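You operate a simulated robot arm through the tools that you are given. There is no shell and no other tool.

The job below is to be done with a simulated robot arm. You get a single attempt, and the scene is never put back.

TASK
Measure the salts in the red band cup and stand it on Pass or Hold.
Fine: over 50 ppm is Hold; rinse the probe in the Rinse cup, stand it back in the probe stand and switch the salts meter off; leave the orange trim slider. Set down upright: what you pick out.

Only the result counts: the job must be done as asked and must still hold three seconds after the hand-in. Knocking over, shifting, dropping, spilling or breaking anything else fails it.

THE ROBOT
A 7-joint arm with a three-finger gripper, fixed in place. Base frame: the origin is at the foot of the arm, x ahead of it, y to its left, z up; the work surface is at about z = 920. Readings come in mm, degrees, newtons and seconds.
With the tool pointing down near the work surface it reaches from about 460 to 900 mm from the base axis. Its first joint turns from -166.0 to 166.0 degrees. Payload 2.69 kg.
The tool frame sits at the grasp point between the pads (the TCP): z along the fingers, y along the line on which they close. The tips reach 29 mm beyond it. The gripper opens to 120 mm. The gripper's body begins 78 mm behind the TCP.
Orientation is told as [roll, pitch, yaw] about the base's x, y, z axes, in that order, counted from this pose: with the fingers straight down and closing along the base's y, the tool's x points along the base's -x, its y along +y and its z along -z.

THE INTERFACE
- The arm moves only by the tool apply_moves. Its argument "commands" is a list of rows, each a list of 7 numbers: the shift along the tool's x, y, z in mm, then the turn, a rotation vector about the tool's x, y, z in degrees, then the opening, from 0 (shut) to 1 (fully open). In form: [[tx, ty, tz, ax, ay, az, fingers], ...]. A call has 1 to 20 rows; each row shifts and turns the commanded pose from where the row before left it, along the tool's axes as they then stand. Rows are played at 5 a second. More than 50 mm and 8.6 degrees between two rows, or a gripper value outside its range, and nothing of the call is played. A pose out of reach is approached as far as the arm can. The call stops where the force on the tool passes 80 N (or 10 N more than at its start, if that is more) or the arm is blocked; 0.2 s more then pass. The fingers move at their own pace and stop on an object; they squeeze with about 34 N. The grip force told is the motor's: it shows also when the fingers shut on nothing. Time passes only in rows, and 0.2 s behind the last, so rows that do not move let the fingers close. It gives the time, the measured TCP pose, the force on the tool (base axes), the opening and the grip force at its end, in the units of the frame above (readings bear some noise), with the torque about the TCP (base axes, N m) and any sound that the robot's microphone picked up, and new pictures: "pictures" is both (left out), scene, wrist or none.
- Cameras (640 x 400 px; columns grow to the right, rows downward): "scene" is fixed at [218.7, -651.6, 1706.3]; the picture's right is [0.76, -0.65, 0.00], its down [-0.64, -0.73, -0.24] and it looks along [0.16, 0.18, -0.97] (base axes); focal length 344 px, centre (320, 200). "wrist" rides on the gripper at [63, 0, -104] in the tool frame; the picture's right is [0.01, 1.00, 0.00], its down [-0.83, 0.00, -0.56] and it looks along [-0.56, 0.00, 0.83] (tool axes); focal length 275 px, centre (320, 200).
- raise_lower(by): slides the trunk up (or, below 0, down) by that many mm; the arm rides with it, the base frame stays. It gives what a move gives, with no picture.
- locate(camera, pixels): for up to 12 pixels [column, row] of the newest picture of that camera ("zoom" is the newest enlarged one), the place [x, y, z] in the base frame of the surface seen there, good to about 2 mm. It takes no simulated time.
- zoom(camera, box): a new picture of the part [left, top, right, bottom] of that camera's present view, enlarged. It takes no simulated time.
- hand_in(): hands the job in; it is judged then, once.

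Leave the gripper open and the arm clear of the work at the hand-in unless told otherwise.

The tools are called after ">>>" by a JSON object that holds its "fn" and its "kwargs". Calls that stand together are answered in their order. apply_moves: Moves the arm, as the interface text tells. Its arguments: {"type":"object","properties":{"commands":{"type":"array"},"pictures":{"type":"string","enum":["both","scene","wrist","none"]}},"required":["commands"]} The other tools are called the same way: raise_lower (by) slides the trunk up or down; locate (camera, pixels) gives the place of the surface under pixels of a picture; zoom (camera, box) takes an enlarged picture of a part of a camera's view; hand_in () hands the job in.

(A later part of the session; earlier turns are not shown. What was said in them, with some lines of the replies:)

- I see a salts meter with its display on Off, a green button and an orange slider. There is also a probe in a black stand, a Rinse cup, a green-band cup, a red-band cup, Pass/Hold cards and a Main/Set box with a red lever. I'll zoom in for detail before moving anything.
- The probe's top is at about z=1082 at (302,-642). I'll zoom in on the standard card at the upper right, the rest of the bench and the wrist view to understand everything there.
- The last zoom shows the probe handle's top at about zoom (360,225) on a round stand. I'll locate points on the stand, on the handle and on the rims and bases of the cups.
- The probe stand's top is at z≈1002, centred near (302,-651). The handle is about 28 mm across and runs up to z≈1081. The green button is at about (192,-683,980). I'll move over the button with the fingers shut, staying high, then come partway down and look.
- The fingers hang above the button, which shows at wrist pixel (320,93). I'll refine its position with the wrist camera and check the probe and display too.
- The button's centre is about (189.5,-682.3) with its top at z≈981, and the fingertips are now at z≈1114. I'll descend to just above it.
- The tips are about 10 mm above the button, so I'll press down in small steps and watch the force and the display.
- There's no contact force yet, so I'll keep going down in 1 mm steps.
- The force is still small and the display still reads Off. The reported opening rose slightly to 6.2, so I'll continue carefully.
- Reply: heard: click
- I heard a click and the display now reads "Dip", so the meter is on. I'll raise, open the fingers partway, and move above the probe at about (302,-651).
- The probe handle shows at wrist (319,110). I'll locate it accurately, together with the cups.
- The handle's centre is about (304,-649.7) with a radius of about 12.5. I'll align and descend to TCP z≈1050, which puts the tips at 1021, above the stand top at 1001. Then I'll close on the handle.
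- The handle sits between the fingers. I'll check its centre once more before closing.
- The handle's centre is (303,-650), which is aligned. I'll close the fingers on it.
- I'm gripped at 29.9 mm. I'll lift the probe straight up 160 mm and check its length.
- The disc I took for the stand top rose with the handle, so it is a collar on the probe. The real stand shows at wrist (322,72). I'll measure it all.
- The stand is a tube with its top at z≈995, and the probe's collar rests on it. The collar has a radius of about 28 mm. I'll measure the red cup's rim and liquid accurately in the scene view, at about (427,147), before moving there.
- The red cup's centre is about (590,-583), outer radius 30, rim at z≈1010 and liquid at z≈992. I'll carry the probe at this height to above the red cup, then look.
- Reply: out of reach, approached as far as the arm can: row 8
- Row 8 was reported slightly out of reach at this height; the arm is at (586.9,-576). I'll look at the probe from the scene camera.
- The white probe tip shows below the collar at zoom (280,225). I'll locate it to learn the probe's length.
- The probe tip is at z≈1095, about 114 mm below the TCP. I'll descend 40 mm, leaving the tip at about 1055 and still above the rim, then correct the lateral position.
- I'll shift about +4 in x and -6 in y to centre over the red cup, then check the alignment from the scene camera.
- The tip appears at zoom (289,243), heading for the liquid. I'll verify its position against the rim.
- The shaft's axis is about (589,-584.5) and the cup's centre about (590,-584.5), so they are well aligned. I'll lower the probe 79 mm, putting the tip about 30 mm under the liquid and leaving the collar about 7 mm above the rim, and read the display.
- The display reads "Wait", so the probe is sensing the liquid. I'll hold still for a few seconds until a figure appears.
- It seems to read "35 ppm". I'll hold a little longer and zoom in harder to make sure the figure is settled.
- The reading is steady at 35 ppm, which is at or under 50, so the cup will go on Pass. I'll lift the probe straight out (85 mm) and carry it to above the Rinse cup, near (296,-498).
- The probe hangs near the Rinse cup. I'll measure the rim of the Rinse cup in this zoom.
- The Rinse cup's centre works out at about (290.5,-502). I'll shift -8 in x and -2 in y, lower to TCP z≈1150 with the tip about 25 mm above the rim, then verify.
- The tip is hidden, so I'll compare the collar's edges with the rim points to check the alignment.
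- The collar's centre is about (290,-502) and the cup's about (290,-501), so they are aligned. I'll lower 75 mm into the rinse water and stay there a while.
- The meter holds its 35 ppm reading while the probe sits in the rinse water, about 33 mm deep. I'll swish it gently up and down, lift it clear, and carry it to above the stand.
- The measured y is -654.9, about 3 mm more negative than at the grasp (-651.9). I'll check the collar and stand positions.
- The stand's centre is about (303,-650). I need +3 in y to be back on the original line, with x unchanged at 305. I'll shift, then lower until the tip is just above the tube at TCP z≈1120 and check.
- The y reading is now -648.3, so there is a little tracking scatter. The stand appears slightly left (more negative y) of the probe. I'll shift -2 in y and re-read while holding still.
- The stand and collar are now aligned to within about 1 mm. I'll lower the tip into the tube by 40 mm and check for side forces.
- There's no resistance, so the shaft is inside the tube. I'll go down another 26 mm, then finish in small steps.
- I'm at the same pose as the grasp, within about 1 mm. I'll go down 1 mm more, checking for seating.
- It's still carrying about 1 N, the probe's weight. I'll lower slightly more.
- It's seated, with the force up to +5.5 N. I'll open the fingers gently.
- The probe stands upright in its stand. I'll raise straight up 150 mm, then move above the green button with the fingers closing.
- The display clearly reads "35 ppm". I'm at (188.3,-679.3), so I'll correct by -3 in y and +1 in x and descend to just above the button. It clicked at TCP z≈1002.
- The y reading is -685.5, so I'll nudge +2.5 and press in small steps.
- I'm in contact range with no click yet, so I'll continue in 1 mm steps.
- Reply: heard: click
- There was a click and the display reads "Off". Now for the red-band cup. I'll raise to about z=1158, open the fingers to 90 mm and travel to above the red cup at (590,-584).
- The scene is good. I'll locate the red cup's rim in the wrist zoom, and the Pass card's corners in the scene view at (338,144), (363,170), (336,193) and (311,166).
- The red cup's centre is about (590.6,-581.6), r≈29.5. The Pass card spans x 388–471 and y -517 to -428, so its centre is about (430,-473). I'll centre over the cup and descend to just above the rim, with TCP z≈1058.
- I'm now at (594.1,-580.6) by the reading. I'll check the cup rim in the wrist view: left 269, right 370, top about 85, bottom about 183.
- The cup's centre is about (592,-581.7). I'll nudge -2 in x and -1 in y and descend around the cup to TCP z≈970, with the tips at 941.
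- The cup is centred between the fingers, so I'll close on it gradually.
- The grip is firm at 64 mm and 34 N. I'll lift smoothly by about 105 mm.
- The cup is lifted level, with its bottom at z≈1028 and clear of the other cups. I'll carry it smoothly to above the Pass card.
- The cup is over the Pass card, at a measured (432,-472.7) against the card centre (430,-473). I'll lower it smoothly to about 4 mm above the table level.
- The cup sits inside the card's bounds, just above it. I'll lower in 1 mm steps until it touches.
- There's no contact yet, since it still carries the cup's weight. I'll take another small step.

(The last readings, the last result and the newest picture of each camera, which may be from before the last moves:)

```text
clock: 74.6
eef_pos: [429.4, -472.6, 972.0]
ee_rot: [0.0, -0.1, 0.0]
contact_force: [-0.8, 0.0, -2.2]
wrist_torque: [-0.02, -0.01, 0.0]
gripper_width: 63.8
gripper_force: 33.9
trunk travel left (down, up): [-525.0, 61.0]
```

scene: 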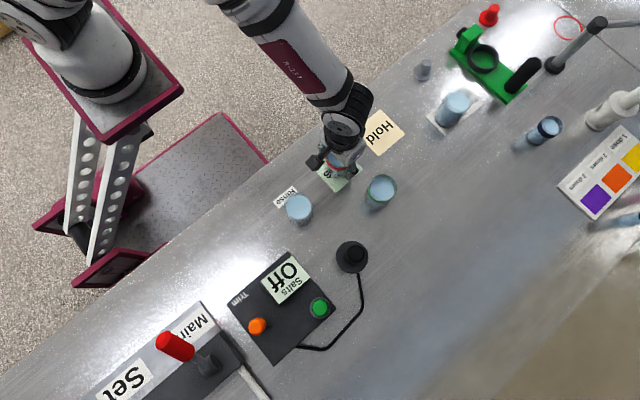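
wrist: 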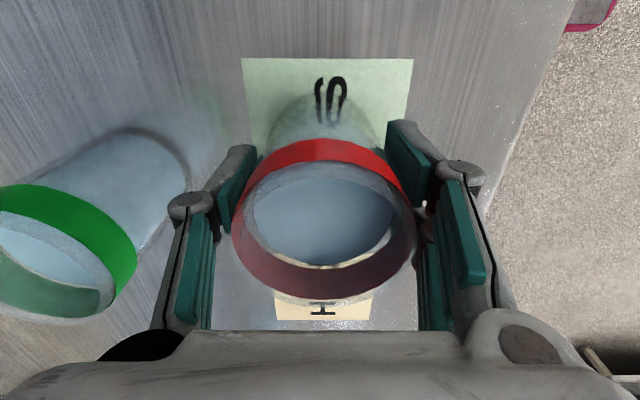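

>>> {"fn": "apply_moves", "kwargs": {"commands": [[0, 0, 0.6, 0, 0, 0, 0.4], [0, 0, 0, 0, 0, 0, 0.4]], "pictures": "none"}}

```text
clock: 75.2
eef_pos: [429.9, -471.7, 973.0]
ee_rot: [-0.1, 0.1, 0.1]
contact_force: [1.3, -0.1, -1.7]
wrist_torque: [0.01, 0.02, -0.02]
gripper_width: 63.9
gripper_force: 33.8
trunk travel left (down, up): [-525.0, 61.0]
```

The force is still about -1.7 N, so it isn't touching. I'll keep lowering in sub-millimetre steps.

>>> {"fn": "apply_moves", "kwargs": {"commands": [[0, 0, 0.6, 0, 0, 0, 0.4], [0, 0, 0, 0, 0, 0, 0.4], [0, 0, 0, 0, 0, 0, 0.4]], "pictures": "none"}}

```text
clock: 76.0
eef_pos: [428.8, -472.5, 971.7]
ee_rot: [0.0, 0.0, 0.0]
contact_force: [0.1, -0.5, -1.3]
wrist_torque: [0.01, 0.01, -0.02]
gripper_width: 64.1
gripper_force: 33.4
trunk travel left (down, up): [-525.0, 61.0]
```

>>> {"fn": "apply_moves", "kwargs": {"commands": [[0, 0, 0.6, 0, 0, 0, 0.4], [0, 0, 0, 0, 0, 0, 0.4], [0, 0, 0, 0, 0, 0, 0.4]], "pictures": "none"}}

```text
clock: 76.8
eef_pos: [430.0, -472.1, 972.2]
ee_rot: [0.0, 0.1, 0.0]
contact_force: [-0.5, -0.7, -2.1]
wrist_torque: [-0.01, -0.03, -0.04]
gripper_width: 63.7
gripper_force: 34.3
trunk travel left (down, up): [-525.0, 61.0]
```

>>> {"fn": "apply_moves", "kwargs": {"commands": [[0, 0, 0.7, 0, 0, 0, 0.4], [0, 0, 0, 0, 0, 0, 0.4], [0, 0, 0, 0, 0, 0, 0.4]], "pictures": "wrist"}}

```text
clock: 77.6
eef_pos: [429.7, -470.9, 970.1]
ee_rot: [-0.1, 0.0, -0.1]
contact_force: [-1.1, -0.2, -1.0]
wrist_torque: [-0.04, 0.04, 0.01]
gripper_width: 63.9
gripper_force: 34.3
trunk travel left (down, up): [-525.0, 61.0]
```

wrist: 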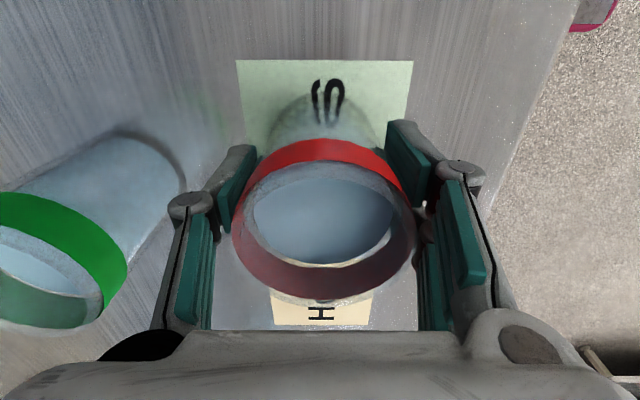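

There's still no contact. I'll continue down 0.7 mm at a time.

>>> {"fn": "apply_moves", "kwargs": {"commands": [[0, 0, 0.7, 0, 0, 0, 0.4], [0, 0, 0, 0, 0, 0, 0.4], [0, 0, 0, 0, 0, 0, 0.4]], "pictures": "none"}}

```text
clock: 78.4
eef_pos: [429.2, -472.8, 971.0]
ee_rot: [0.0, 0.0, 0.0]
contact_force: [0.1, 1.4, 8.9]
wrist_torque: [0.1, 0.04, -0.03]
gripper_width: 63.9
gripper_force: 33.8
trunk travel left (down, up): [-525.0, 61.0]
```

There's contact at 8.9 N, so the cup stands on the card. I'll open the fingers gradually to about 82 mm.

>>> {"fn": "apply_moves", "kwargs": {"commands": [[0, 0, -0.4, 0, 0, 0, 0.4], [0, 0, 0, 0, 0, 0, 0.54], [0, 0, 0, 0, 0, 0, 0.57], [0, 0, 0, 0, 0, 0, 0.62], [0, 0, 0, 0, 0, 0, 0.68], [0, 0, 0, 0, 0, 0, 0.68], [0, 0, 0, 0, 0, 0, 0.68]], "pictures": "both"}}

>>> {"fn": "zoom", "kwargs": {"camera": "scene", "box": [270, 100, 430, 220]}}

```text
clock: 80.0
eef_pos: [429.6, -473.4, 970.6]
ee_rot: [-0.1, 0.0, 0.0]
contact_force: [0.1, 0.1, 0.7]
wrist_torque: [-0.02, 0.01, 0.02]
gripper_width: 81.4
gripper_force: 0.0
trunk travel left (down, up): [-525.0, 61.0]
```

scene: 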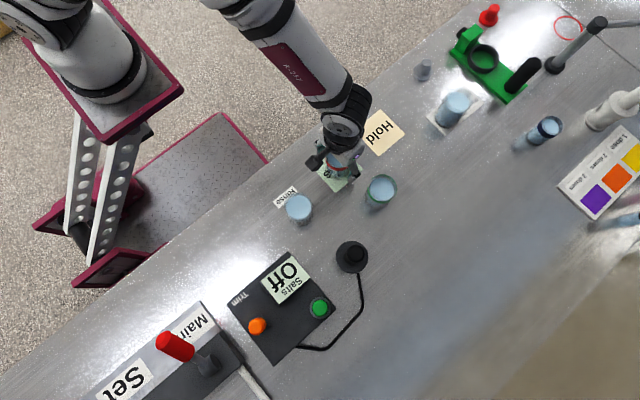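
wrist: 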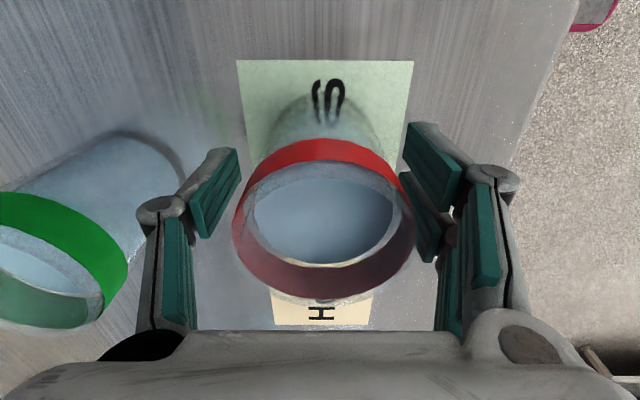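

```text
3.33 times, centred on (350, 160) of scene
```

zoom: 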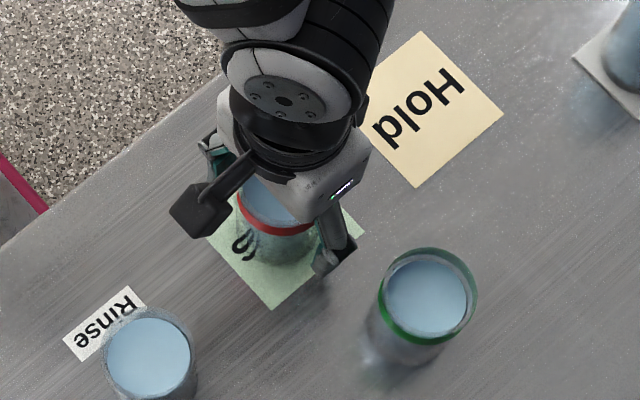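

The cup is released and standing on Pass. I'll raise straight up, then retreat and inspect.

>>> {"fn": "apply_moves", "kwargs": {"commands": [[0, 0, -8, 0, 0, 0, 0.68], [0, 0, -15, 0, 0, 0, 0.68], [0, 0, -20, 0, 0, 0, 0.68], [0, 0, -25, 0, 0, 0, 0.68], [0, 0, -30, 0, 0, 0, 0.68], [0, 0, -40, 0, 0, 0, 0.68], [0, 0, -45, 0, 0, 0, 0.68], [0, 0, -45, 0, 0, 0, 0.68], [0, 0, -45, 0, 0, 0, 0.68], [30, 20, 0, 0, 0, 0, 0.9], [40, 25, 0, 0, 0, 0, 1], [40, 25, 0, 0, 0, 0, 1], [40, 25, 0, 0, 0, 0, 1], [40, 25, 0, 0, 0, 0, 1], [0, 0, 0, 0, 0, 0, 1], [0, 0, 0, 0, 0, 0, 1]], "pictures": "both"}}

>>> {"fn": "zoom", "kwargs": {"camera": "scene", "box": [270, 100, 430, 220]}}

>>> {"fn": "zoom", "kwargs": {"camera": "scene", "box": [220, 220, 400, 370]}}

```text
clock: 83.4
eef_pos: [238.7, -350.2, 1242.5]
ee_rot: [0.0, -0.1, 0.0]
contact_force: [0.5, -0.9, 0.1]
wrist_torque: [0.01, 0.0, 0.02]
gripper_width: 119.9
gripper_force: 0.0
trunk travel left (down, up): [-525.0, 61.0]
```

scene: 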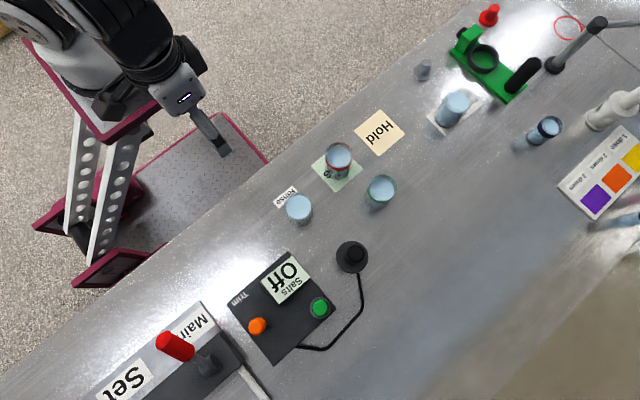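
wrist: 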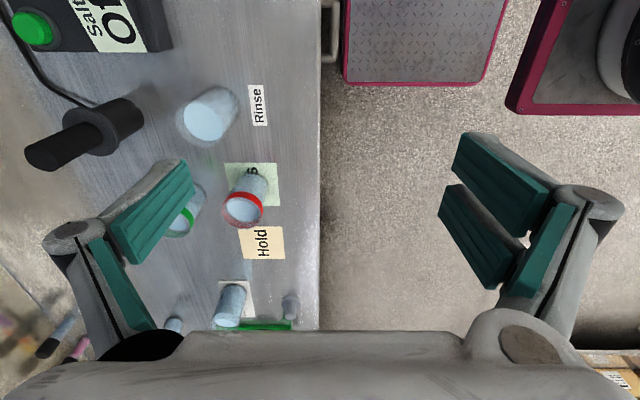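

```text
3.33 times, centred on (350, 160) of scene
```

zoom: 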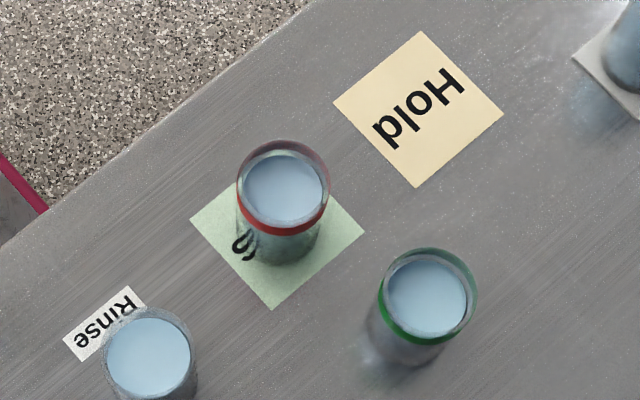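

```text
2.67 times, centred on (310, 295) of scene
```

zoom: 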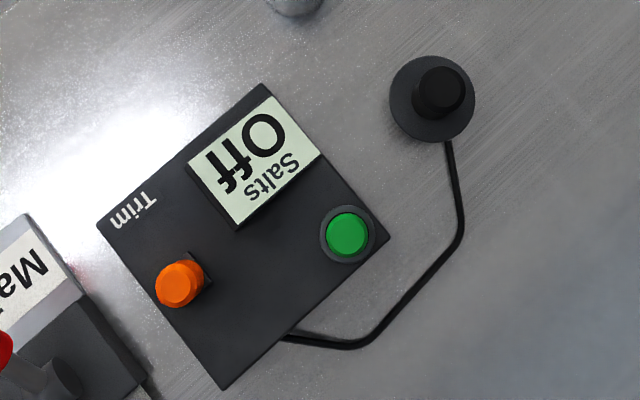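

The red-band cup stands upright in the middle of the Pass card after reading 35 ppm. The probe has been rinsed and is back upright in its stand, the meter reads "Off", and the orange slider is where it was. Nothing else has moved, the gripper is open and the arm is clear, so I'll hand in.

>>> {"fn": "hand_in", "kwargs": {}}

```text
The job is handed in.
```

The red-band cup read **35 ppm**, which is not over 50, so I stood it upright on **Pass**. The job is handed in, but no verdict has come back.

- **Probe:** I dipped it in the Rinse cup after the reading and stood it back in its stand.
- **Meter:** it is switched off, and the display shows "Off".
- **Trim slider:** I left the orange slider alone. I also took the reading at face value, without checking the meter against the Standard cup.
- **Rest of the bench:** in the last pictures nothing else had moved or spilled. The gripper was open and the arm was clear of the work at the hand-in.
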